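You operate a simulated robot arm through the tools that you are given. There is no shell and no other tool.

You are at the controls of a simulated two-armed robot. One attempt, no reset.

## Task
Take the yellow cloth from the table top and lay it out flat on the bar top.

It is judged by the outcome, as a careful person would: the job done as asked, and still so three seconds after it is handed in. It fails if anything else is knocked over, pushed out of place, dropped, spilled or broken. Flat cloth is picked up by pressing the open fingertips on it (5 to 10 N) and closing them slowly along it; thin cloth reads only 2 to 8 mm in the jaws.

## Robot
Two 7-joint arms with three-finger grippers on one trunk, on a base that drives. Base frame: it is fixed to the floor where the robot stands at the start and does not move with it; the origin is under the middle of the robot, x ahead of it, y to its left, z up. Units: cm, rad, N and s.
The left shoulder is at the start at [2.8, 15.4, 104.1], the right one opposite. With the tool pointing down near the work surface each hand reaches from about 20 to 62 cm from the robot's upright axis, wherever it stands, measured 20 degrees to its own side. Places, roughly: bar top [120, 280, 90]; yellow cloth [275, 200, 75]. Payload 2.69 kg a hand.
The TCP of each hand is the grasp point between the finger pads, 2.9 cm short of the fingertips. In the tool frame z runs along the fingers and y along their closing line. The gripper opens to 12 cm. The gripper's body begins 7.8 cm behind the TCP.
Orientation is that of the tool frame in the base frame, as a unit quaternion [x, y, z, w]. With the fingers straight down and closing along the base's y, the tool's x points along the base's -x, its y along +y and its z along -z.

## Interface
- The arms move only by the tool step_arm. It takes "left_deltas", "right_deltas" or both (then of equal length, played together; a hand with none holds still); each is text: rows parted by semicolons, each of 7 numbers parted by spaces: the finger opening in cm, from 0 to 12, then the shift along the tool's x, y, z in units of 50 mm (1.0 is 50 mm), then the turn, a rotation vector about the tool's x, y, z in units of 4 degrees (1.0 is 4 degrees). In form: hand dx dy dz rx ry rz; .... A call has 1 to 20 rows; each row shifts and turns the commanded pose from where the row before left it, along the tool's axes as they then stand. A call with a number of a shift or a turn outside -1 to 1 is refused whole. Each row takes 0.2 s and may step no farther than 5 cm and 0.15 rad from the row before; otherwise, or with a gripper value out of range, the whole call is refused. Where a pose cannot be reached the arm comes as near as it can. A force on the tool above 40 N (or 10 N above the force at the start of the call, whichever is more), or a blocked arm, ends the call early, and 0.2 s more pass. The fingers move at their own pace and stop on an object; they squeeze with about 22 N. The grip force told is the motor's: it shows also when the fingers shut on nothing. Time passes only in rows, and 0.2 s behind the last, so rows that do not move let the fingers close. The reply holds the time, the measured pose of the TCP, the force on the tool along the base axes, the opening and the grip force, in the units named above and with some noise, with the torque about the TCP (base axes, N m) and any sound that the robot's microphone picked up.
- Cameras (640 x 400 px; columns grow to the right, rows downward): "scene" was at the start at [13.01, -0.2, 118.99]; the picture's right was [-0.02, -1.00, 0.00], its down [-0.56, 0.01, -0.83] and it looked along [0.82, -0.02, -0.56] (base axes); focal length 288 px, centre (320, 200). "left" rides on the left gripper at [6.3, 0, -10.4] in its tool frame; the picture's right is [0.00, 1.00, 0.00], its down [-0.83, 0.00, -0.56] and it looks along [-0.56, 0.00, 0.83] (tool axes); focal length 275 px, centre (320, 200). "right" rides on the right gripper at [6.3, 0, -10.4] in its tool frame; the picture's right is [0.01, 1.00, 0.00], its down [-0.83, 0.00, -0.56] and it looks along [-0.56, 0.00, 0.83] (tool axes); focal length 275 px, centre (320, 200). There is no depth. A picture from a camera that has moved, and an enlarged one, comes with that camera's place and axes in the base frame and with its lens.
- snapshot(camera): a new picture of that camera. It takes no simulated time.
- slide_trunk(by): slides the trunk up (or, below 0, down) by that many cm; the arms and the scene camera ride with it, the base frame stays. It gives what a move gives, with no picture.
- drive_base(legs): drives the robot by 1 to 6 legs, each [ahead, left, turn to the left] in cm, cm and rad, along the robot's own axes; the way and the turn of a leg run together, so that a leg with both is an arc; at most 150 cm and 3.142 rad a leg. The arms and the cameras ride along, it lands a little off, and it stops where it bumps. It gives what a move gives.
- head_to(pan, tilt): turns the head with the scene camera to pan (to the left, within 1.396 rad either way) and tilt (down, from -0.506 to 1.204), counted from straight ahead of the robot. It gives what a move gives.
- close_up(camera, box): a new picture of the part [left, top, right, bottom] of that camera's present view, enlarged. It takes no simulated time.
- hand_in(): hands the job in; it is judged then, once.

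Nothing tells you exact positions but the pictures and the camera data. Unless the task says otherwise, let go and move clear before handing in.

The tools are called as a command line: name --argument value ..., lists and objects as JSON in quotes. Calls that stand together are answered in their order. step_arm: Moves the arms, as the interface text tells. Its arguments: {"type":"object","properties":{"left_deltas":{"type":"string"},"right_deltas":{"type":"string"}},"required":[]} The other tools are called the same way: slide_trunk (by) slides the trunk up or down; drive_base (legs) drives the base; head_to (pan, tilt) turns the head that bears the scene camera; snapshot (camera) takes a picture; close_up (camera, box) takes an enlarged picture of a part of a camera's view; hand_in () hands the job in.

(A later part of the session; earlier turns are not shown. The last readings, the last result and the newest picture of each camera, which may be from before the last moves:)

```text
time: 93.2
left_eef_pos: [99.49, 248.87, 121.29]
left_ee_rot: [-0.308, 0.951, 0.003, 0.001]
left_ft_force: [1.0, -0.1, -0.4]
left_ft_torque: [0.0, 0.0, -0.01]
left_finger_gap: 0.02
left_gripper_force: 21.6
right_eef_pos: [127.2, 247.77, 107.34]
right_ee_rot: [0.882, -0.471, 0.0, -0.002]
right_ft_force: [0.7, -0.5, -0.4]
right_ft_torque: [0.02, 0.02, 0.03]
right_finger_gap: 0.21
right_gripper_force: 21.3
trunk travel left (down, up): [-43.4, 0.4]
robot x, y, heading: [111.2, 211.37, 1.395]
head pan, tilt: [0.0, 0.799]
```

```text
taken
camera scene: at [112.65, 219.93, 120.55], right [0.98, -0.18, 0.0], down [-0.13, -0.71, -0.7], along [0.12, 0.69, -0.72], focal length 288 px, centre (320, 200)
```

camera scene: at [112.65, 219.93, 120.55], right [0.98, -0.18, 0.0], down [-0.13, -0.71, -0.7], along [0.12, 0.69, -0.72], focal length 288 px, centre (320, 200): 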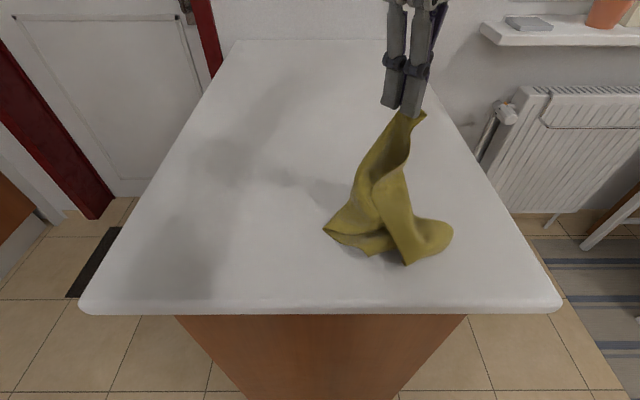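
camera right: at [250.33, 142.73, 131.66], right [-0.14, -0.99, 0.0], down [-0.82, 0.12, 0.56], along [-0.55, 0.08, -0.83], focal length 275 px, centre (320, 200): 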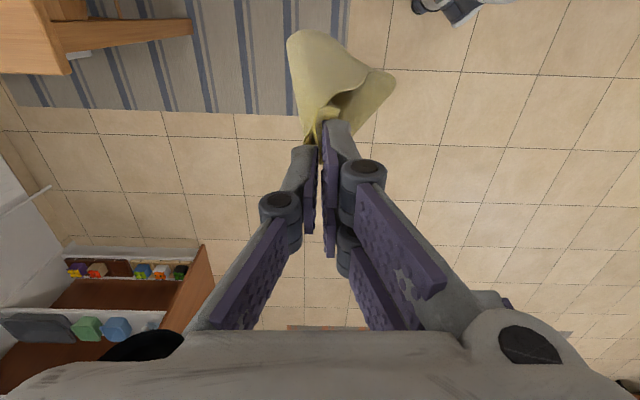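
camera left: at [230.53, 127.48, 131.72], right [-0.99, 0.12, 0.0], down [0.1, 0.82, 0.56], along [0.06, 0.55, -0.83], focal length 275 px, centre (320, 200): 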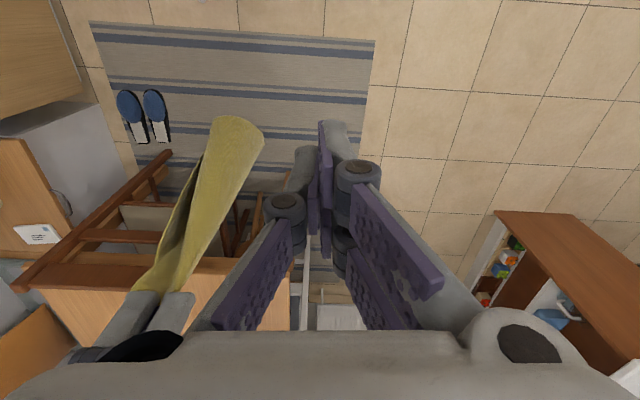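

The lower part is settling on the bar. I continue forward and down until the held corner is almost at the surface.

step_arm --right_deltas "0 -0.28 -0.27 0.36 0 0 0; 0 -0.28 -0.27 0.36 0 0 0; 0 -0.28 -0.27 0.36 0 0 0; 0 -0.28 -0.27 0.36 0 0 0; 0 -0.28 -0.27 0.36 0 0 0; 0 -0.28 -0.27 0.36 0 0 0; 0 -0.28 -0.27 0.36 0 0 0; 0 0 0 0 0 0 0"

snapshot --camera "scene"

```text
time: 95.0
left_eef_pos: [99.48, 248.92, 121.29]
left_ee_rot: [-0.308, 0.952, 0.002, 0.001]
left_ft_force: [-0.1, -0.7, -0.9]
left_ft_torque: [-0.01, -0.01, 0.02]
left_finger_gap: 0.0
left_gripper_force: 21.9
right_eef_pos: [129.51, 261.32, 95.05]
right_ee_rot: [0.882, -0.47, 0.0, -0.003]
right_ft_force: [-0.4, 0.5, -1.0]
right_ft_torque: [-0.01, 0.0, 0.02]
right_finger_gap: 0.21
right_gripper_force: 22.1
trunk travel left (down, up): [-43.4, 0.4]
robot x, y, heading: [110.79, 211.07, 1.389]
head pan, tilt: [0.0, 0.799]
```

```text
taken
camera scene: at [112.65, 219.91, 120.55], right [0.98, -0.18, 0.0], down [-0.13, -0.71, -0.7], along [0.12, 0.69, -0.72], focal length 288 px, centre (320, 200)
```

scene: 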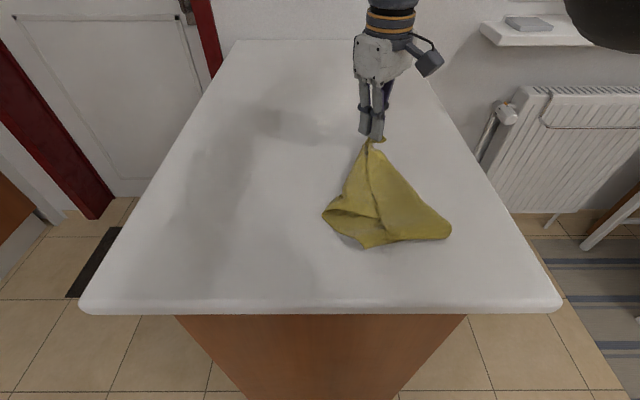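

close_up --camera "scene" --box '[300, 120, 468, 260]'

snapshot --camera "left"

snapshot --camera "right"

```text
2.86 times, centred on (384, 190) of scene
camera zoom: at [112.65, 219.91, 120.55], right [0.98, -0.18, 0.0], down [-0.13, -0.71, -0.7], along [0.12, 0.69, -0.72], focal length 822 px, centre (137, 229)
```

zoom: 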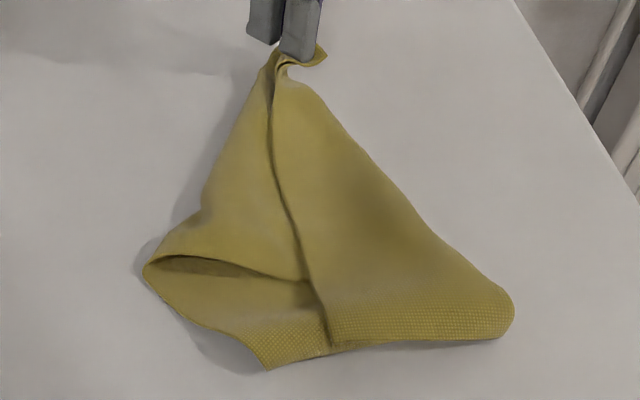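

```text
taken
camera left: at [94.3, 245.22, 131.81], right [-0.58, 0.81, 0.0], down [0.68, 0.48, 0.56], along [0.45, 0.33, -0.83], focal length 275 px, centre (320, 200)
```

left: 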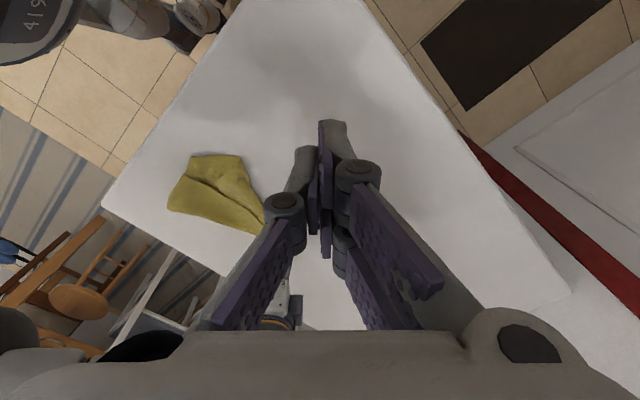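

```text
taken
camera right: at [133.13, 255.95, 105.38], right [-0.83, -0.56, 0.0], down [-0.47, 0.69, 0.56], along [-0.31, 0.46, -0.83], focal length 275 px, centre (320, 200)
```

right: 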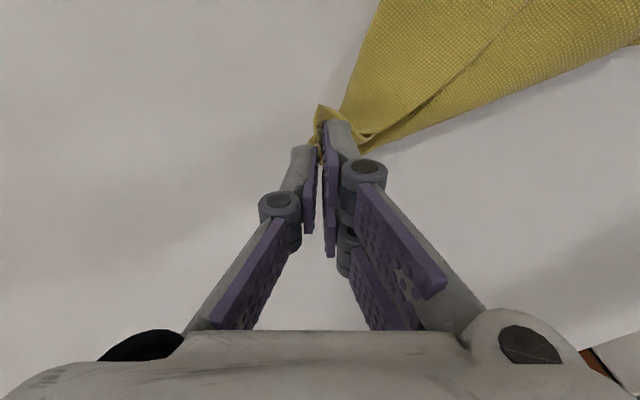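

The cloth lies as a folded cone: held corner C far, corner B visible on top of the right flap, D tucked under it. It's too far right to unfold there, so I lift it again and re-lay it nearer the bar's centre line.

step_arm --right_deltas "0 0.251 0.244 -0.4 0 0 0; 0 0.251 0.244 -0.4 0 0 0; 0 0.251 0.244 -0.4 0 0 0; 0 0.251 0.244 -0.4 0 0 0; 0 0.251 0.244 -0.4 0 0 0; 0 0.251 0.244 -0.4 0 0 0; 0 0.251 0.244 -0.4 0 0 0; 0 0.251 0.244 -0.4 0 0 0; 0 0.251 0.244 -0.4 0 0 0; 0 0.251 0.244 -0.4 0 0 0; 0 0.251 0.244 -0.4 0 0 0; 0 0.251 0.244 -0.4 0 0 0; 0 0.251 0.244 -0.4 0 0 0; 0 0 0 -0.4 0 0 0; 0 0 0 0 0 0 0"

snapshot --camera "scene"

```text
time: 98.2
left_eef_pos: [99.49, 248.9, 121.35]
left_ee_rot: [-0.307, 0.952, 0.002, 0.001]
left_ft_force: [-0.1, -0.4, -0.6]
left_ft_torque: [0.02, 0.03, -0.01]
left_finger_gap: 0.0
left_gripper_force: 22.1
right_eef_pos: [125.46, 238.59, 122.82]
right_ee_rot: [0.882, -0.471, 0.0, -0.001]
right_ft_force: [0.0, 0.4, -0.7]
right_ft_torque: [-0.05, 0.02, -0.03]
right_finger_gap: 0.19
right_gripper_force: 21.8
trunk travel left (down, up): [-43.4, 0.4]
robot x, y, heading: [111.53, 211.31, 1.39]
head pan, tilt: [0.0, 0.799]
```

```text
taken
camera scene: at [112.67, 219.97, 120.54], right [0.98, -0.18, 0.0], down [-0.13, -0.71, -0.7], along [0.12, 0.69, -0.72], focal length 288 px, centre (320, 200)
```

scene: 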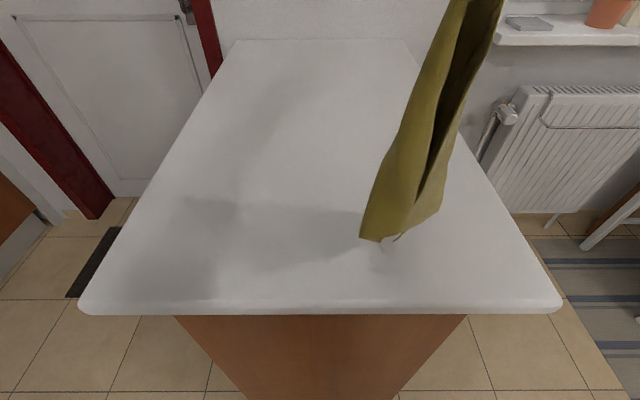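

step_arm --right_deltas "0 -0.307 0.316 0 0 0 0; 0 -0.307 0.316 0 0 0 0; 0 -0.307 0.316 0 0 0 0; 0 -0.307 0.316 0 0 0 0; 0 -0.307 0.316 0 0 0 0; 0 0 0 0 0 0 0; 0 0 0 0 0 0 0; 0 0 0 0 0 0 0; 0 0 0 0 0 0 0"

head_to --pan 0.0 --tilt 0.6

snapshot --camera "scene"

snapshot --camera "left"

```text
time: 100.2
left_eef_pos: [99.4, 248.94, 121.32]
left_ee_rot: [-0.307, 0.952, 0.002, 0.0]
left_ft_force: [0.3, 0.6, -0.2]
left_ft_torque: [-0.02, 0.0, -0.01]
left_finger_gap: 0.0
left_gripper_force: 22.0
right_eef_pos: [114.74, 240.88, 123.0]
right_ee_rot: [0.882, -0.472, -0.004, -0.001]
right_ft_force: [-0.4, -0.8, -0.7]
right_ft_torque: [0.0, 0.02, 0.03]
right_finger_gap: 0.2
right_gripper_force: 21.6
trunk travel left (down, up): [-43.4, 0.4]
robot x, y, heading: [111.32, 211.78, 1.388]
head pan, tilt: [0.0, 0.799]
```

```text
time: 101.0
left_eef_pos: [99.45, 248.88, 121.34]
left_ee_rot: [-0.307, 0.952, 0.002, 0.001]
left_ft_force: [0.1, -0.4, -0.1]
left_ft_torque: [0.03, 0.04, 0.01]
left_finger_gap: 0.0
left_gripper_force: 21.7
right_eef_pos: [114.79, 240.87, 123.25]
right_ee_rot: [0.882, -0.472, -0.006, -0.001]
right_ft_force: [0.2, -0.1, 0.0]
right_ft_torque: [-0.03, 0.01, 0.0]
right_finger_gap: 0.19
right_gripper_force: 22.0
trunk travel left (down, up): [-43.4, 0.4]
robot x, y, heading: [110.91, 211.22, 1.391]
head pan, tilt: [0.0, 0.6]
```

```text
taken
camera scene: at [112.42, 220.03, 120.61], right [0.99, -0.15, 0.0], down [-0.11, -0.7, -0.7], along [0.1, 0.69, -0.71], focal length 288 px, centre (320, 200)
```

scene: 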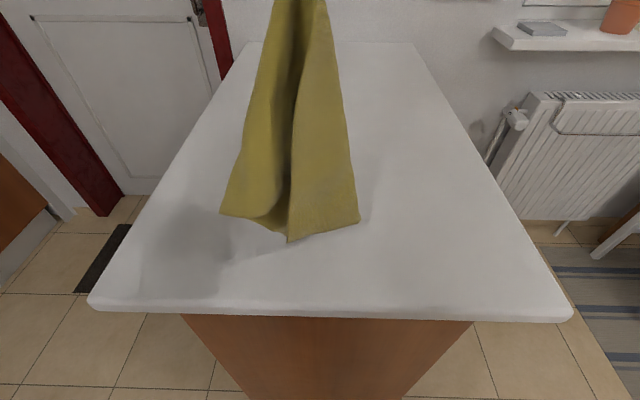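

```text
taken
camera left: at [94.3, 245.28, 131.8], right [-0.58, 0.81, 0.0], down [0.68, 0.48, 0.56], along [0.45, 0.33, -0.83], focal length 275 px, centre (320, 200)
```

left: 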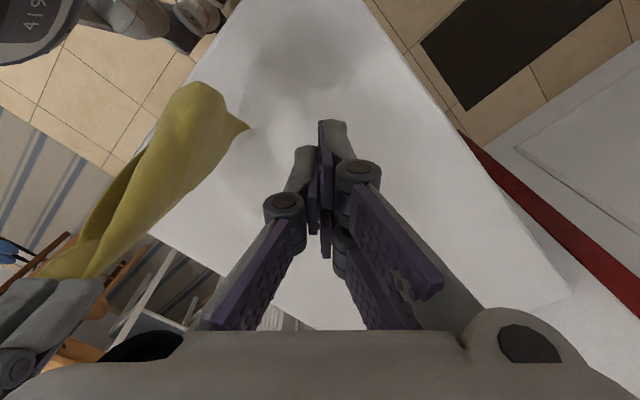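

snapshot --camera "scene"

```text
taken
camera scene: at [112.42, 220.03, 120.61], right [0.99, -0.15, 0.0], down [-0.11, -0.7, -0.7], along [0.1, 0.69, -0.71], focal length 288 px, centre (320, 200)
```

scene: 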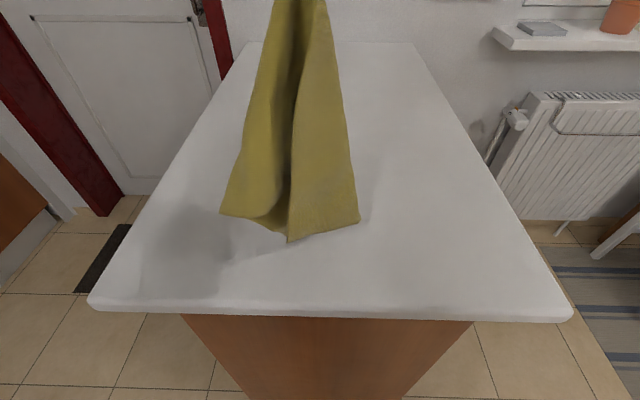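

The head seems to have been nudged by the arm, so I put the head back down and start laying again, forward and down, on the centre line.

head_to --pan 0.0 --tilt 0.8

step_arm --right_deltas "0 -0.143 -0.139 0.4 0 0 0; 0 -0.143 -0.139 0.4 0 0 0; 0 -0.258 -0.251 0.4 0 0 0; 0 -0.258 -0.251 0.4 0 0 0; 0 -0.258 -0.251 0.4 0 0 0; 0 -0.258 -0.251 0.4 0 0 0; 0 -0.258 -0.251 0.4 0 0 0; 0 -0.258 -0.251 0.4 0 0 0; 0 0 0 0 0 0 0"

snapshot --camera "scene"

snapshot --camera "left"

```text
time: 101.7
left_eef_pos: [99.41, 249.01, 121.1]
left_ee_rot: [-0.307, 0.952, 0.001, 0.0]
left_ft_force: [-0.3, -0.1, -0.2]
left_ft_torque: [0.0, 0.0, -0.03]
left_finger_gap: 0.0
left_gripper_force: 22.3
right_eef_pos: [114.74, 241.04, 122.91]
right_ee_rot: [0.881, -0.473, -0.003, 0.0]
right_ft_force: [0.7, -0.2, 0.2]
right_ft_torque: [0.02, 0.02, 0.0]
right_finger_gap: 0.17
right_gripper_force: 21.9
trunk travel left (down, up): [-43.4, 0.4]
robot x, y, heading: [111.03, 211.86, 1.395]
head pan, tilt: [0.0, 0.799]
```

```text
time: 103.7
left_eef_pos: [99.42, 248.85, 121.28]
left_ee_rot: [-0.307, 0.952, 0.001, 0.001]
left_ft_force: [-0.6, -0.2, -0.1]
left_ft_torque: [0.02, -0.01, 0.02]
left_finger_gap: 0.0
left_gripper_force: 22.3
right_eef_pos: [116.96, 253.24, 106.9]
right_ee_rot: [0.882, -0.471, -0.001, -0.002]
right_ft_force: [0.0, -0.7, 0.9]
right_ft_torque: [0.03, -0.02, 0.02]
right_finger_gap: 0.22
right_gripper_force: 22.3
trunk travel left (down, up): [-43.4, 0.4]
robot x, y, heading: [111.16, 211.23, 1.392]
head pan, tilt: [0.0, 0.799]
```

```text
taken
camera scene: at [112.65, 219.93, 120.55], right [0.98, -0.18, 0.0], down [-0.13, -0.71, -0.7], along [0.12, 0.69, -0.72], focal length 288 px, centre (320, 200)
```

scene: 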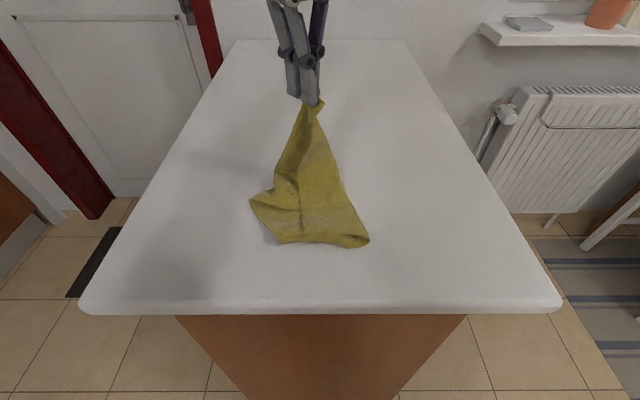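

```text
taken
camera left: at [94.3, 245.24, 131.8], right [-0.58, 0.81, 0.0], down [0.68, 0.48, 0.56], along [0.45, 0.33, -0.83], focal length 275 px, centre (320, 200)
```

left: 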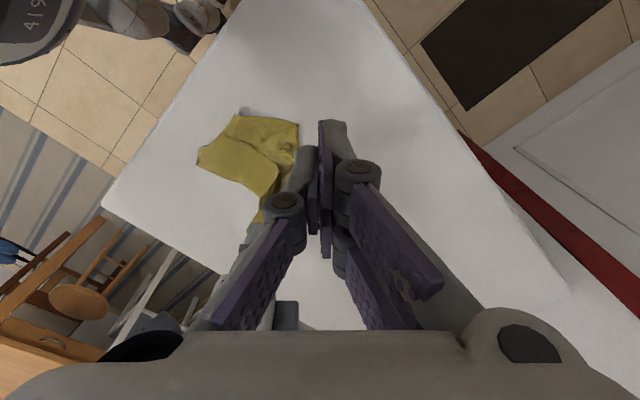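

close_up --camera "scene" --box '[230, 140, 390, 260]'

close_up --camera "left" --box '[180, 90, 320, 240]'

```text
3.33 times, centred on (310, 200) of scene
camera zoom: at [112.65, 219.93, 120.55], right [0.98, -0.18, 0.0], down [-0.13, -0.71, -0.7], along [0.12, 0.69, -0.72], focal length 959 px, centre (353, 200)
```

zoom: 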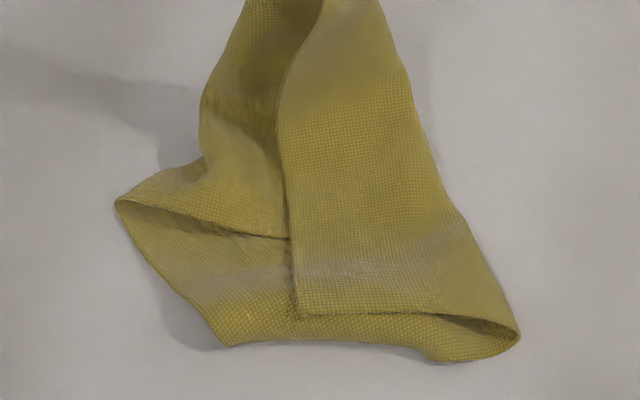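

```text
2.67 times, centred on (250, 165) of left
camera zoom: at [94.3, 245.24, 131.8], right [-0.58, 0.81, 0.0], down [0.68, 0.48, 0.56], along [0.45, 0.33, -0.83], focal length 734 px, centre (507, 293)
```

zoom: 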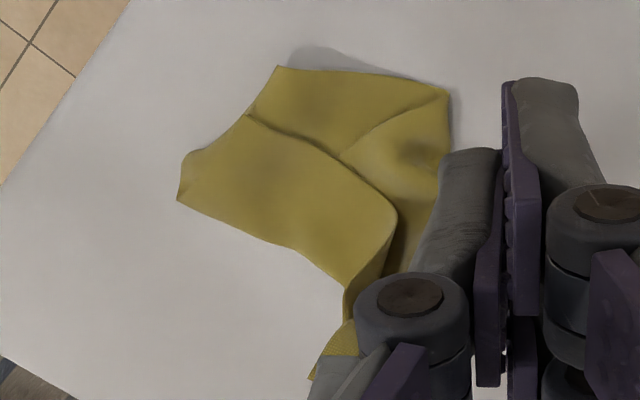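

Now it's clear: corner B lies on top of the bottom layer, with A under it at the near left. I'll lift until B just comes free while A stays put, swing right so B comes down on bare bar, and so open the fold.

step_arm --right_deltas "0 0.32 0.21 -0.464 0 0 0; 0 0.32 0.21 -0.464 0 0 0; 0 0.32 0.21 -0.464 0 0 0; 0 0.32 0.21 -0.464 0 0 0; 0 0.32 0.21 -0.464 0 0 0; 0 0 0 0 0 0 0"

snapshot --camera "scene"

```text
time: 105.1
left_eef_pos: [99.42, 249.1, 121.1]
left_ee_rot: [-0.307, 0.952, 0.0, 0.001]
left_ft_force: [-0.2, 0.0, 0.2]
left_ft_torque: [-0.01, -0.01, 0.01]
left_finger_gap: 0.0
left_gripper_force: 22.2
right_eef_pos: [117.3, 243.9, 118.41]
right_ee_rot: [0.882, -0.471, -0.001, 0.001]
right_ft_force: [-1.1, -0.8, 0.0]
right_ft_torque: [0.03, -0.01, 0.0]
right_finger_gap: 0.2
right_gripper_force: 22.1
trunk travel left (down, up): [-43.4, 0.4]
robot x, y, heading: [111.21, 211.11, 1.389]
head pan, tilt: [0.0, 0.799]
```

```text
taken
camera scene: at [112.69, 221.02, 122.97], right [0.99, -0.16, 0.0], down [-0.08, -0.49, -0.87], along [0.14, 0.86, -0.49], focal length 288 px, centre (320, 200)
```

scene: 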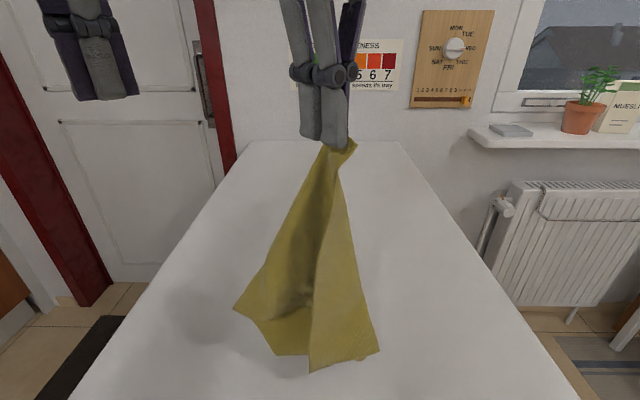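

B is hanging just free in front. I swing the right hand 12 cm to the right and lower B onto the bare bar.

step_arm --right_deltas "0 0.32 -0.358 0 0 0 0; 0 0.32 -0.358 0 0 0 0; 0 0.32 -0.358 0 0 0 0; 0 0.32 -0.358 0 0 0 0; 0 0.32 -0.358 0.1 0 0 0; 0 0 0 0.3 0 0 0; 0 0 0 0.3 0 0 0; 0 0 0 0 0 0 0"

snapshot --camera "scene"

```text
time: 106.9
left_eef_pos: [99.36, 248.85, 121.22]
left_ee_rot: [-0.308, 0.951, 0.001, 0.0]
left_ft_force: [0.4, -0.6, -0.1]
left_ft_torque: [-0.01, 0.01, 0.02]
left_finger_gap: 0.01
left_gripper_force: 22.1
right_eef_pos: [128.89, 242.03, 114.99]
right_ee_rot: [0.882, -0.471, 0.001, -0.001]
right_ft_force: [-0.5, 0.8, -0.4]
right_ft_torque: [-0.03, 0.0, 0.03]
right_finger_gap: 0.19
right_gripper_force: 22.2
trunk travel left (down, up): [-43.4, 0.4]
robot x, y, heading: [110.91, 211.51, 1.392]
head pan, tilt: [0.0, 0.799]
```

```text
taken
camera scene: at [112.64, 219.97, 120.54], right [0.98, -0.18, 0.0], down [-0.13, -0.71, -0.7], along [0.12, 0.69, -0.72], focal length 288 px, centre (320, 200)
```

scene: 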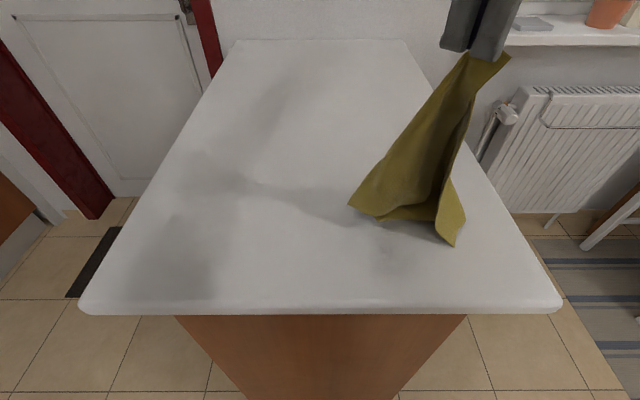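

B now sits on bare bar at the right, apart from the rest. I lay the hand forward and down from here to spread edge B–C along the bar.

step_arm --right_deltas "0 -0.25 -0.244 0.4 0 0 0; 0 -0.25 -0.244 0.4 0 0 0; 0 -0.25 -0.244 0.4 0 0 0; 0 -0.25 -0.244 0.4 0 0 0; 0 -0.25 -0.244 0.4 0 0 0; 0 -0.25 -0.244 0.4 0 0 0; 0 0 0 0 0 0 0"

snapshot --camera "scene"

close_up --camera "scene" --box '[320, 100, 500, 260]'

```text
time: 108.5
left_eef_pos: [99.45, 248.78, 121.34]
left_ee_rot: [-0.308, 0.951, 0.001, 0.002]
left_ft_force: [0.4, 0.9, -0.2]
left_ft_torque: [0.0, 0.0, 0.0]
left_finger_gap: 0.02
left_gripper_force: 21.7
right_eef_pos: [130.9, 252.43, 103.08]
right_ee_rot: [0.882, -0.471, 0.0, -0.002]
right_ft_force: [-0.2, 0.3, -0.9]
right_ft_torque: [0.02, 0.03, 0.0]
right_finger_gap: 0.21
right_gripper_force: 22.0
trunk travel left (down, up): [-43.4, 0.4]
robot x, y, heading: [111.14, 211.38, 1.392]
head pan, tilt: [0.0, 0.799]
```

```text
taken
camera scene: at [112.65, 219.92, 120.55], right [0.98, -0.18, 0.0], down [-0.13, -0.71, -0.7], along [0.12, 0.69, -0.72], focal length 288 px, centre (320, 200)
```

scene: 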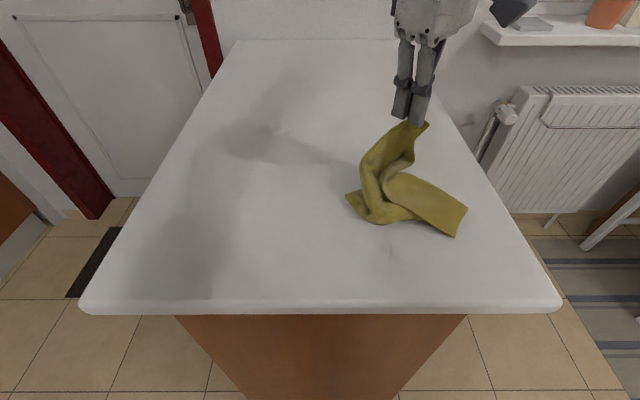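

```text
2.50 times, centred on (410, 180) of scene
camera zoom: at [112.65, 219.92, 120.55], right [0.98, -0.18, 0.0], down [-0.13, -0.71, -0.7], along [0.12, 0.69, -0.72], focal length 719 px, centre (95, 250)
```

zoom: 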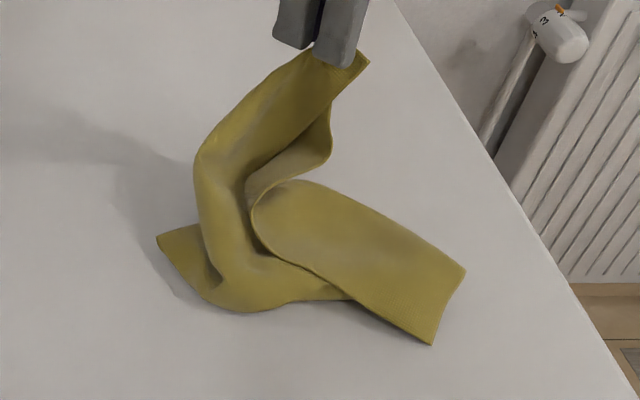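

B's end now lies on bare bar to the right. I'll carry C across to the left and lay it down there, so that edge C–B lies stretched sideways and each hand can take its own corner.

step_arm --right_deltas "0 -0.293 0.301 0.2 0 0 0; 0 -0.293 0.301 0.2 0 0 0; 0 -0.293 0.301 0.2 0 0 0; 0 -0.293 0.301 0.2 0 0 0; 0 -0.293 0.301 0.25 0 0 0; 0 -0.293 0.301 0.25 0 0 0; 0 -0.293 0.301 0.25 0 0 0; 0 -0.293 0.301 0.25 0 0 0; 0 0 0 0 0 0 0"

snapshot --camera "scene"

close_up --camera "scene" --box '[260, 100, 500, 270]'

```text
time: 110.5
left_eef_pos: [99.44, 248.95, 121.36]
left_ee_rot: [-0.307, 0.952, 0.001, 0.0]
left_ft_force: [0.2, -0.3, -0.1]
left_ft_torque: [-0.03, -0.01, 0.02]
left_finger_gap: 0.0
left_gripper_force: 22.6
right_eef_pos: [114.63, 255.7, 94.0]
right_ee_rot: [0.881, -0.472, -0.001, -0.002]
right_ft_force: [-0.1, -0.3, 0.1]
right_ft_torque: [0.0, 0.02, 0.0]
right_finger_gap: 0.18
right_gripper_force: 21.9
trunk travel left (down, up): [-43.4, 0.4]
robot x, y, heading: [111.07, 211.56, 1.394]
head pan, tilt: [0.0, 0.799]
```

```text
taken
camera scene: at [112.67, 219.95, 120.54], right [0.98, -0.18, 0.0], down [-0.13, -0.71, -0.7], along [0.12, 0.69, -0.72], focal length 288 px, centre (320, 200)
```

scene: 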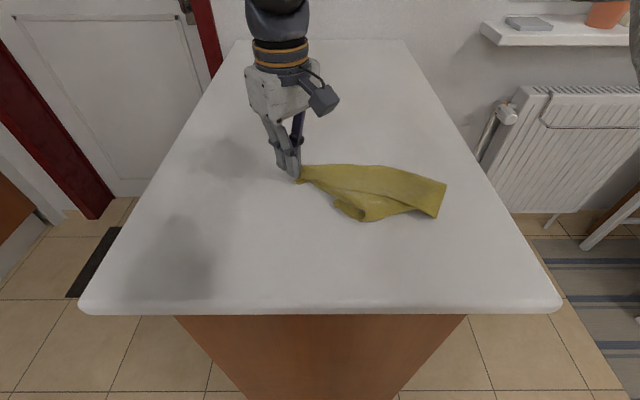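

```text
2.35 times, centred on (380, 185) of scene
camera zoom: at [112.67, 219.95, 120.54], right [0.98, -0.18, 0.0], down [-0.13, -0.71, -0.7], along [0.12, 0.69, -0.72], focal length 677 px, centre (179, 235)
```

zoom: 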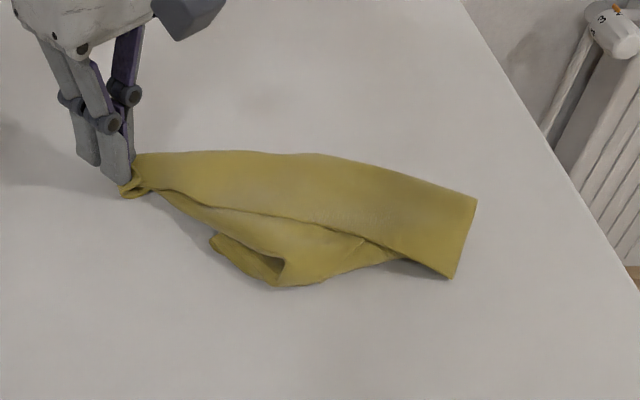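

Corner B (about (134,244)) now sticks out on bare bar at the right and C is at the left under the right fingers. I set C down, release it, so that the left hand can take C and the right hand B.

step_arm --right_deltas "0 0 0 0.15 0 0 0; 0 0 0 0.12 0 0 0; 0 0 0 0.08 0 0 0; 0 0 0 0.06 0 0 0; 0 0 0 0 0 0 0"

```text
time: 111.5
left_eef_pos: [99.38, 248.66, 121.35]
left_ee_rot: [-0.308, 0.951, 0.002, 0.001]
left_ft_force: [0.1, 0.8, 0.0]
left_ft_torque: [-0.02, 0.01, 0.02]
left_finger_gap: 0.0
left_gripper_force: 21.7
right_eef_pos: [114.54, 255.82, 92.82]
right_ee_rot: [0.881, -0.473, -0.005, -0.009]
right_ft_force: [0.7, -6.1, 32.0]
right_ft_torque: [-0.49, -0.27, -0.03]
right_finger_gap: 0.19
right_gripper_force: 22.2
trunk travel left (down, up): [-43.4, 0.4]
robot x, y, heading: [111.04, 211.35, 1.388]
head pan, tilt: [0.0, 0.799]
stopped in row 4 (right hand): the force on the tool passed its limit at 44 N (the readings are from after the stop); the commanded pose is now the measured one
```

Contact came at TCP z≈92.8, so the bar top is at about z 90. I ease off, open the right hand and lift away.

step_arm --right_deltas "0 0 0 -0.05 0 0 0; 0.5 0 0 0 0 0 0; 1.0 0 0 0 0 0 0; 1.5 0 0 0 0 0 0; 2 0 0 0 0 0 0; 2.5 0 0 0 0 0 0; 2.5 0 0 -0.2 0 0 0; 2.5 0 0 -0.4 0 0 0; 2.5 0 0 -0.8 0 0 0; 2.5 0 0 -1 0 0 0; 2.5 0 0 -1 0 0 0; 2.5 0 0 0 0 0 0"

snapshot --camera "scene"

```text
time: 114.0
left_eef_pos: [99.35, 248.88, 121.15]
left_ee_rot: [-0.307, 0.952, 0.001, 0.0]
left_ft_force: [1.0, 0.0, -0.3]
left_ft_torque: [-0.01, 0.0, 0.01]
left_finger_gap: 0.01
left_gripper_force: 21.9
right_eef_pos: [115.16, 255.46, 109.9]
right_ee_rot: [0.879, -0.476, -0.007, -0.004]
right_ft_force: [-0.8, 0.3, -1.0]
right_ft_torque: [0.0, 0.04, 0.0]
right_finger_gap: 2.49
right_gripper_force: 0.1
right hand out of reach, approached as far as the arm can: row 11
trunk travel left (down, up): [-43.4, 0.4]
robot x, y, heading: [111.12, 211.7, 1.394]
head pan, tilt: [0.0, 0.799]
```

```text
taken
camera scene: at [112.65, 219.98, 120.54], right [0.98, -0.18, 0.0], down [-0.13, -0.71, -0.7], along [0.12, 0.69, -0.72], focal length 288 px, centre (320, 200)
```

scene: 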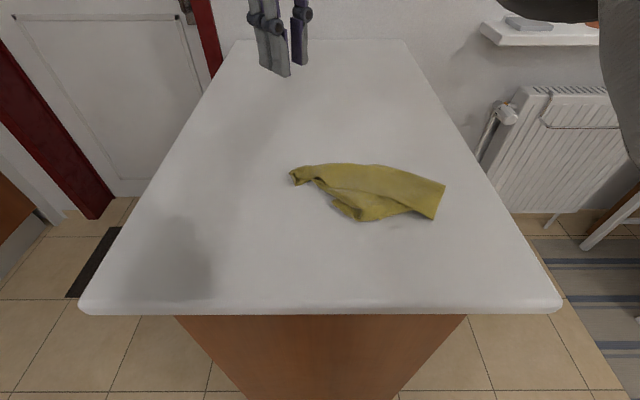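

The cloth stays on the bar. I take a close look at its corners before the two-handed grasp.

close_up --camera "scene" --box '[280, 140, 460, 240]'

snapshot --camera "right"

snapshot --camera "left"

```text
3.56 times, centred on (370, 190) of scene
camera zoom: at [112.65, 219.98, 120.54], right [0.98, -0.18, 0.0], down [-0.13, -0.71, -0.7], along [0.12, 0.69, -0.72], focal length 1023 px, centre (142, 236)
```

zoom: 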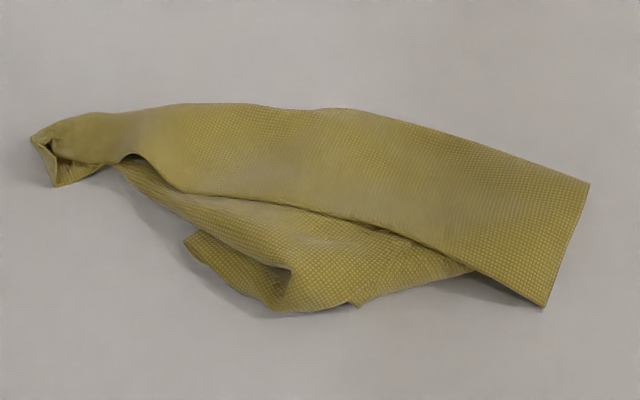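

```text
taken
camera right: at [118.82, 250.0, 120.28], right [-0.84, -0.55, 0.0], down [-0.45, 0.69, 0.57], along [-0.31, 0.48, -0.82], focal length 275 px, centre (320, 200)
```

right: 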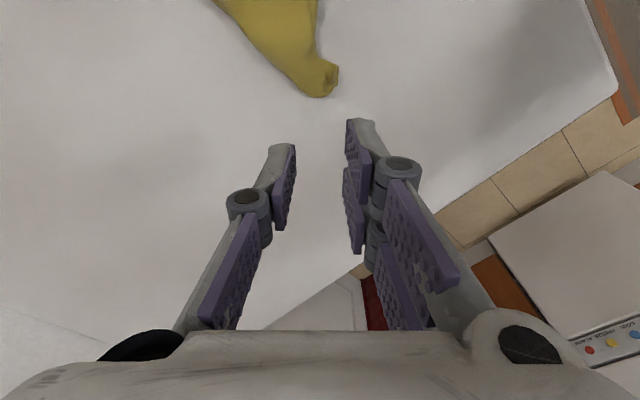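

```text
taken
camera left: at [94.3, 245.3, 131.76], right [-0.58, 0.81, 0.0], down [0.68, 0.48, 0.56], along [0.45, 0.32, -0.83], focal length 275 px, centre (320, 200)
```

left: 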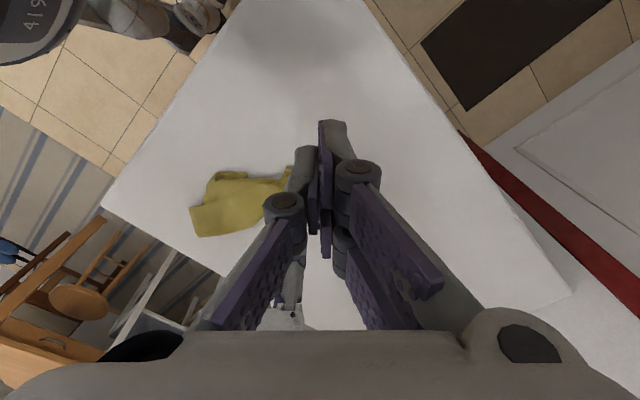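

I see the structure: edge C–B is on top with B at about (132.5,242.5) on bare bar, C bunched at about (116,255), and the fold on the far side. I bring the right hand over B and then the left hand over C, staying above the cloth.

step_arm --right_deltas "2.8 0.62 -0.327 0 0 0 0; 2.8 0.62 -0.327 0 0 0 0; 2.8 0.62 -0.327 0 0 0 0; 2.8 0.62 -0.327 0 0 0 0; 2.8 0.62 -0.327 0 0 0 0; 2.8 0.62 -0.327 0 0 0 0; 2.8 0 0 0.5 0 0 -1; 2.8 0 0 0.5 0 0 -1; 2.8 0 0 0.5 0 0 -1; 2.8 0 0 0.5 0 0 -1; 2.8 0 0 0 0 0 -0.5; 2.8 0 0 0 0 0 0" --left_deltas "2 0 0 0 0 0 0; 4 0 0 0 0 0 0; 5 0 0 0 0 0 0; 5 0 0 1 0 0 0; 5 0 0 1 0 0 0; 5 0 0 1 0 0 0; 5 0 0 0 0 0 1; 5 0 0 0 0 0 1; 5 0 0 0 0 0 1; 5 0 0 0 0 0 1; 5 0 0 0 0 0 0; 5 0 0 0 0 0 0"

snapshot --camera "right"

snapshot --camera "scene"

```text
time: 116.7
left_eef_pos: [99.44, 248.96, 106.29]
left_ee_rot: [-0.171, 0.985, 0.0, 0.0]
left_ft_force: [0.4, 0.3, 0.3]
left_ft_torque: [-0.02, 0.0, -0.01]
left_finger_gap: 4.98
left_gripper_force: 0.1
right_eef_pos: [133.02, 245.26, 99.4]
right_ee_rot: [0.944, -0.329, -0.001, -0.006]
right_ft_force: [0.1, -0.2, 0.1]
right_ft_torque: [0.01, -0.03, 0.02]
right_finger_gap: 2.81
right_gripper_force: 0.1
trunk travel left (down, up): [-43.4, 0.4]
robot x, y, heading: [111.04, 211.68, 1.395]
head pan, tilt: [0.0, 0.799]
```

```text
taken
camera right: at [138.08, 241.26, 109.83], right [-0.62, -0.79, -0.01], down [-0.65, 0.51, 0.56], along [-0.44, 0.35, -0.83], focal length 275 px, centre (320, 200)
```

right: 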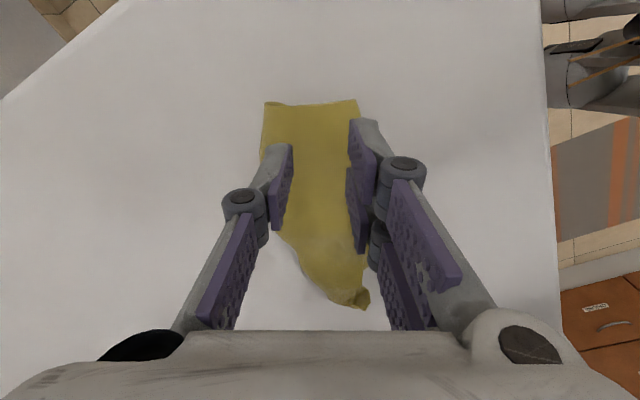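

```text
taken
camera scene: at [112.66, 219.97, 120.54], right [0.98, -0.18, 0.0], down [-0.13, -0.71, -0.7], along [0.12, 0.69, -0.72], focal length 288 px, centre (320, 200)
```

scene: 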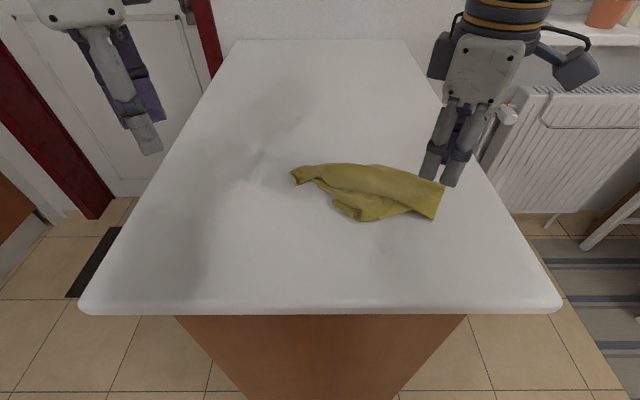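

The right hand is over B (computed B at (132.7,242.4)). Now the left hand moves over C's bunch.

step_arm --left_deltas "5 -0.704 0.007 0.3 0 0 0; 5 -0.704 0.007 0.3 0 0 0; 5 -0.704 0.007 0.3 0 0 0; 5 -0.704 0.007 0.3 0 0 0; 5 -0.704 0.007 0.3 0 0 0; 5 0 0 0 0 0 0" --right_deltas "2.8 0.08 0 0 0 0 0; 2.8 0 0 0 0 0 0; 2.8 0 0 0 0 0 0; 2.8 0 0 0 0 0 0; 2.8 0 0 0 0 0 0; 2.8 0 0 0 0 0 0"

snapshot --camera "left"

snapshot --camera "right"

snapshot --camera "scene"

```text
time: 118.0
left_eef_pos: [115.9, 254.93, 99.04]
left_ee_rot: [-0.172, 0.985, 0.001, 0.001]
left_ft_force: [-0.6, -0.2, 0.5]
left_ft_torque: [0.03, -0.01, -0.03]
left_finger_gap: 5.0
left_gripper_force: 0.1
right_eef_pos: [133.21, 245.08, 99.46]
right_ee_rot: [0.945, -0.328, -0.001, -0.006]
right_ft_force: [-0.4, 0.6, 0.5]
right_ft_torque: [0.01, -0.01, 0.01]
right_finger_gap: 2.79
right_gripper_force: 0.0
trunk travel left (down, up): [-43.4, 0.4]
robot x, y, heading: [111.19, 210.98, 1.394]
head pan, tilt: [0.0, 0.799]
```

```text
taken
camera left: at [109.92, 252.93, 109.44], right [-0.33, 0.94, 0.0], down [0.78, 0.28, 0.56], along [0.53, 0.19, -0.83], focal length 275 px, centre (320, 200)
```

left: 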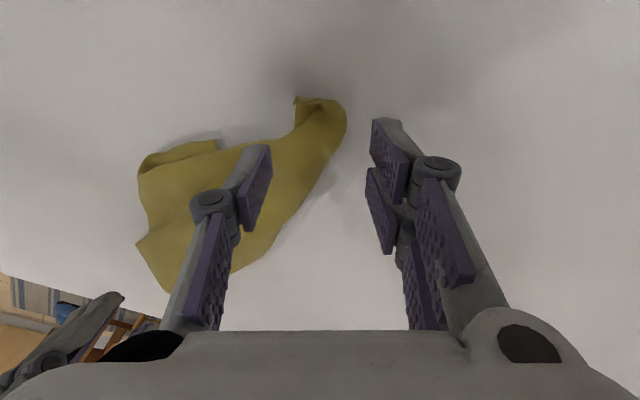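

```text
taken
camera right: at [138.32, 240.94, 109.86], right [-0.62, -0.79, -0.01], down [-0.65, 0.51, 0.56], along [-0.44, 0.35, -0.83], focal length 275 px, centre (320, 200)
```

right: 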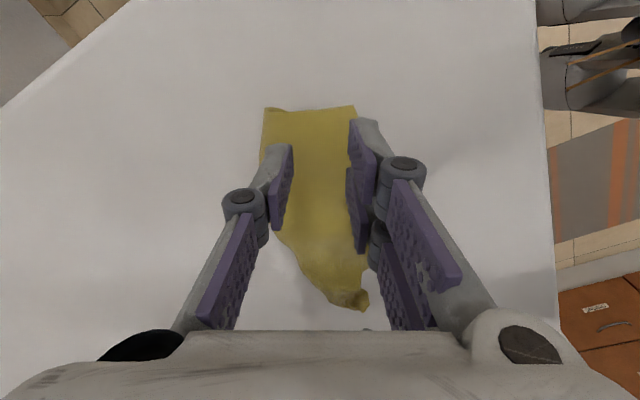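

```text
taken
camera scene: at [112.62, 219.93, 120.55], right [0.98, -0.18, 0.0], down [-0.13, -0.71, -0.7], along [0.12, 0.69, -0.72], focal length 288 px, centre (320, 200)
```

scene: 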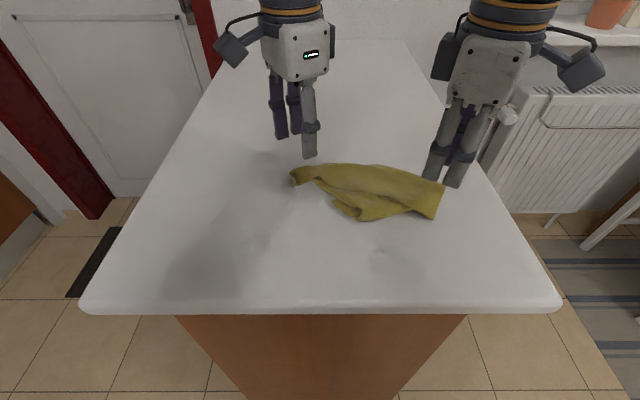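

Both hands are centred: left over C's bunch (straddling it), right over the strip end by B. I lower both towards the bar.

step_arm --left_deltas "5 -0.1 0 0.4 0 0 0; 5 0 0 0.4 0 0 0; 5 0 0 0.2 0 0 0; 5 0 0 0.06 0 0 0; 5 0 0 0.04 0 0 0; 5 0 0 0 0 0 0" --right_deltas "2.8 0 0 0.4 0 0 0; 2.8 0 0 0.4 0 0 0; 2.8 0 0 0.24 0 0 0; 2.8 0 0 0.1 0 0 0; 2.8 0 0 0.06 0 0 0; 2.8 0 0 0 0 0 0"

snapshot --camera "left"

snapshot --camera "right"

```text
time: 119.5
left_eef_pos: [116.48, 255.22, 93.31]
left_ee_rot: [-0.171, 0.985, 0.002, 0.0]
left_ft_force: [0.1, 0.4, -0.1]
left_ft_torque: [0.02, -0.05, 0.01]
left_finger_gap: 5.0
left_gripper_force: 0.0
right_eef_pos: [133.46, 245.09, 93.37]
right_ee_rot: [0.945, -0.328, -0.002, -0.006]
right_ft_force: [-0.2, -0.3, 1.1]
right_ft_torque: [0.03, 0.0, -0.03]
right_finger_gap: 2.8
right_gripper_force: 0.1
trunk travel left (down, up): [-43.4, 0.4]
robot x, y, heading: [111.01, 211.51, 1.389]
head pan, tilt: [0.0, 0.799]
```

```text
taken
camera left: at [110.47, 253.24, 103.88], right [-0.33, 0.94, 0.0], down [0.78, 0.28, 0.56], along [0.52, 0.19, -0.83], focal length 275 px, centre (320, 200)
```

left: 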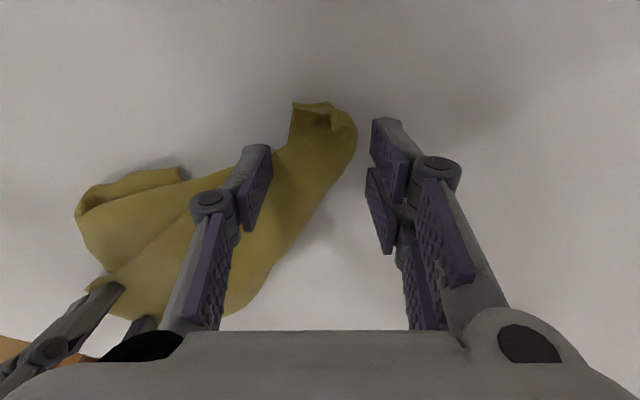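

```text
taken
camera right: at [138.52, 241.02, 103.79], right [-0.62, -0.79, -0.01], down [-0.65, 0.51, 0.56], along [-0.44, 0.35, -0.83], focal length 275 px, centre (320, 200)
```

right: 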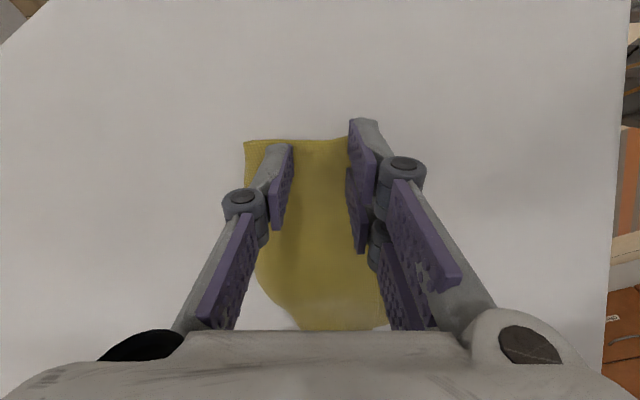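

step_arm --left_deltas "5 0 0 0.03 0 0 0; 5 0 0 0.02 0 0 0; 5 0 0 0 0 0 0" --right_deltas "2.8 -0.03 -0.1 0.03 0 0 0; 2.8 0 0 0.02 0 0 0; 2.8 0 0 0 0 0 0"

```text
time: 120.2
left_eef_pos: [116.41, 255.39, 93.11]
left_ee_rot: [-0.172, 0.985, 0.001, 0.001]
left_ft_force: [0.6, -0.1, 0.6]
left_ft_torque: [0.03, 0.02, 0.07]
left_finger_gap: 5.02
left_gripper_force: 0.0
right_eef_pos: [133.6, 245.57, 93.12]
right_ee_rot: [0.945, -0.328, -0.002, -0.006]
right_ft_force: [0.6, 0.1, 0.5]
right_ft_torque: [0.01, 0.03, 0.03]
right_finger_gap: 2.8
right_gripper_force: 0.0
trunk travel left (down, up): [-43.4, 0.4]
robot x, y, heading: [111.09, 211.16, 1.391]
head pan, tilt: [0.0, 0.799]
```

step_arm --left_deltas "5 0 0 0.025 0 0 0; 5 0 0 0 0 0 0" --right_deltas "2.8 0 0 0.025 0 0 0; 2.8 0 0 0 0 0 0"

```text
time: 120.8
left_eef_pos: [116.45, 255.33, 92.96]
left_ee_rot: [-0.172, 0.985, 0.002, 0.001]
left_ft_force: [0.8, 0.7, 5.3]
left_ft_torque: [-0.14, -0.11, -0.01]
left_finger_gap: 5.06
left_gripper_force: 0.3
right_eef_pos: [133.73, 245.63, 93.17]
right_ee_rot: [0.944, -0.329, -0.001, -0.006]
right_ft_force: [-0.4, -0.3, 1.1]
right_ft_torque: [-0.06, 0.06, -0.02]
right_finger_gap: 2.8
right_gripper_force: 0.0
trunk travel left (down, up): [-43.4, 0.4]
robot x, y, heading: [110.81, 211.17, 1.392]
head pan, tilt: [0.0, 0.799]
```

step_arm --right_deltas "2.8 0 0 0.02 0 0 0; 2.8 0 0 0 0 0 0"

snapshot --camera "right"

snapshot --camera "left"

```text
time: 121.5
left_eef_pos: [116.49, 255.37, 92.99]
left_ee_rot: [-0.171, 0.985, 0.002, 0.002]
left_ft_force: [0.9, -0.1, 4.8]
left_ft_torque: [-0.15, -0.11, 0.02]
left_finger_gap: 5.08
left_gripper_force: 0.7
right_eef_pos: [133.62, 245.64, 93.14]
right_ee_rot: [0.945, -0.328, -0.004, -0.006]
right_ft_force: [-1.5, 0.5, 7.8]
right_ft_torque: [0.04, 0.18, -0.01]
right_finger_gap: 2.75
right_gripper_force: 0.0
trunk travel left (down, up): [-43.4, 0.4]
robot x, y, heading: [111.4, 211.5, 1.389]
head pan, tilt: [0.0, 0.799]
```

```text
taken
camera right: at [138.73, 241.48, 103.48], right [-0.62, -0.79, -0.01], down [-0.65, 0.5, 0.56], along [-0.44, 0.35, -0.83], focal length 275 px, centre (320, 200)
```

right: 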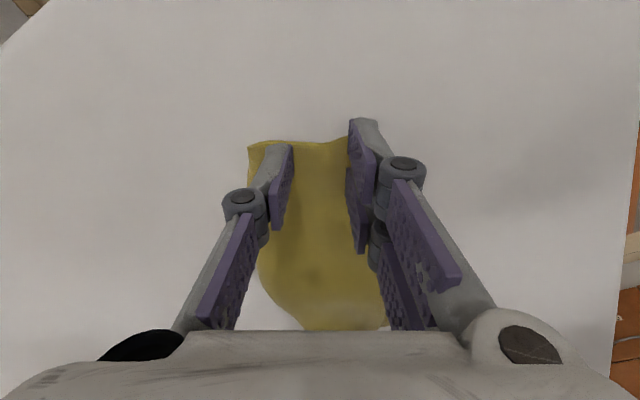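

```text
taken
camera left: at [110.46, 253.18, 103.52], right [-0.33, 0.94, 0.0], down [0.78, 0.28, 0.56], along [0.53, 0.19, -0.83], focal length 275 px, centre (320, 200)
```

left: 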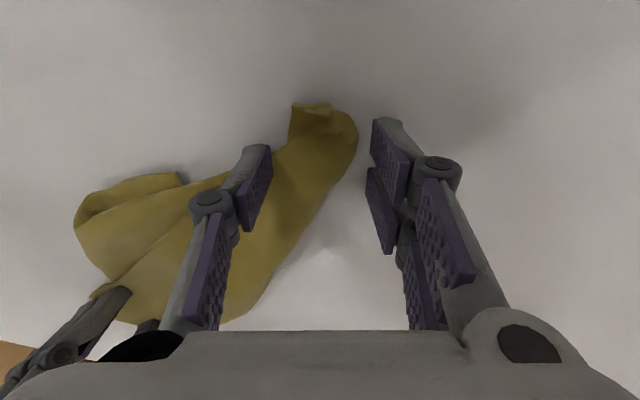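

Contact forces are good (about 5 and 8 N). I close both slowly.

step_arm --left_deltas "4.6 0 0 0 0 0 0; 4.2 0 0 0 0 0 0; 3.8 0 0 0 0 0 0; 3.4 0 0 0 0 0 0; 3.0 0 0 0 0 0 0; 2.6 0 0 0 0 0 0; 2.2 0 0 0 0 0 0" --right_deltas "2.6 0 0 0 0 0 0; 2.4 0 0 0 0 0 0; 2.2 0 0 0 0 0 0; 2.0 0 0 0 0 0 0; 1.8 0 0 0 0 0 0; 1.6 0 0 0 0 0 0; 1.4 0 0 0 0 0 0"

snapshot --camera "right"

snapshot --camera "left"

```text
time: 123.0
left_eef_pos: [116.46, 255.31, 92.97]
left_ee_rot: [-0.172, 0.985, 0.002, 0.002]
left_ft_force: [1.4, 0.0, 12.4]
left_ft_torque: [-0.14, -0.21, 0.01]
left_finger_gap: 2.24
left_gripper_force: 0.4
right_eef_pos: [133.65, 245.59, 92.97]
right_ee_rot: [0.945, -0.328, -0.002, -0.006]
right_ft_force: [-1.6, 0.0, 2.2]
right_ft_torque: [0.03, 0.05, 0.03]
right_finger_gap: 1.35
right_gripper_force: 0.1
trunk travel left (down, up): [-43.4, 0.4]
robot x, y, heading: [111.24, 211.63, 1.392]
head pan, tilt: [0.0, 0.799]
```

```text
taken
camera right: at [138.76, 241.43, 103.43], right [-0.62, -0.79, -0.01], down [-0.65, 0.51, 0.56], along [-0.44, 0.35, -0.83], focal length 275 px, centre (320, 200)
```

right: 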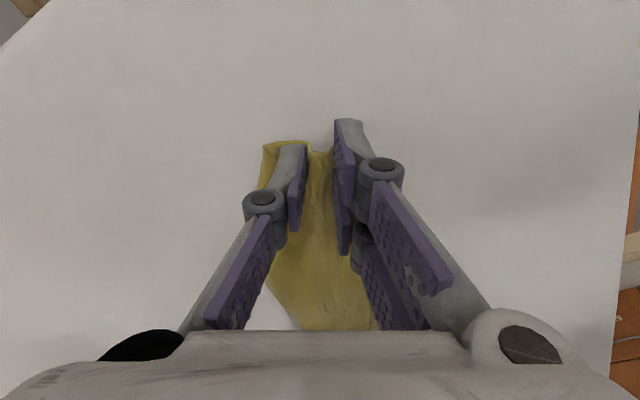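

```text
taken
camera left: at [110.47, 253.17, 103.52], right [-0.33, 0.94, 0.0], down [0.78, 0.28, 0.56], along [0.53, 0.19, -0.83], focal length 275 px, centre (320, 200)
```

left: 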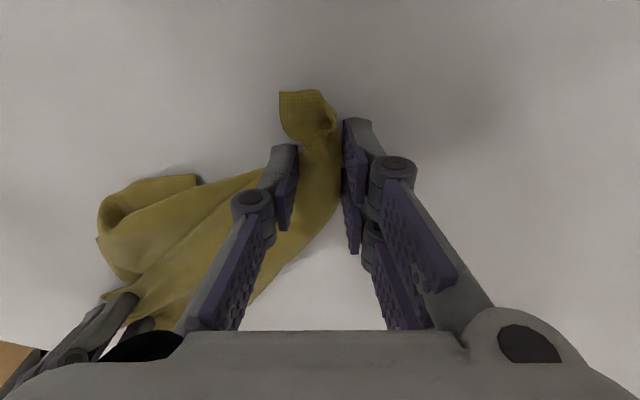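

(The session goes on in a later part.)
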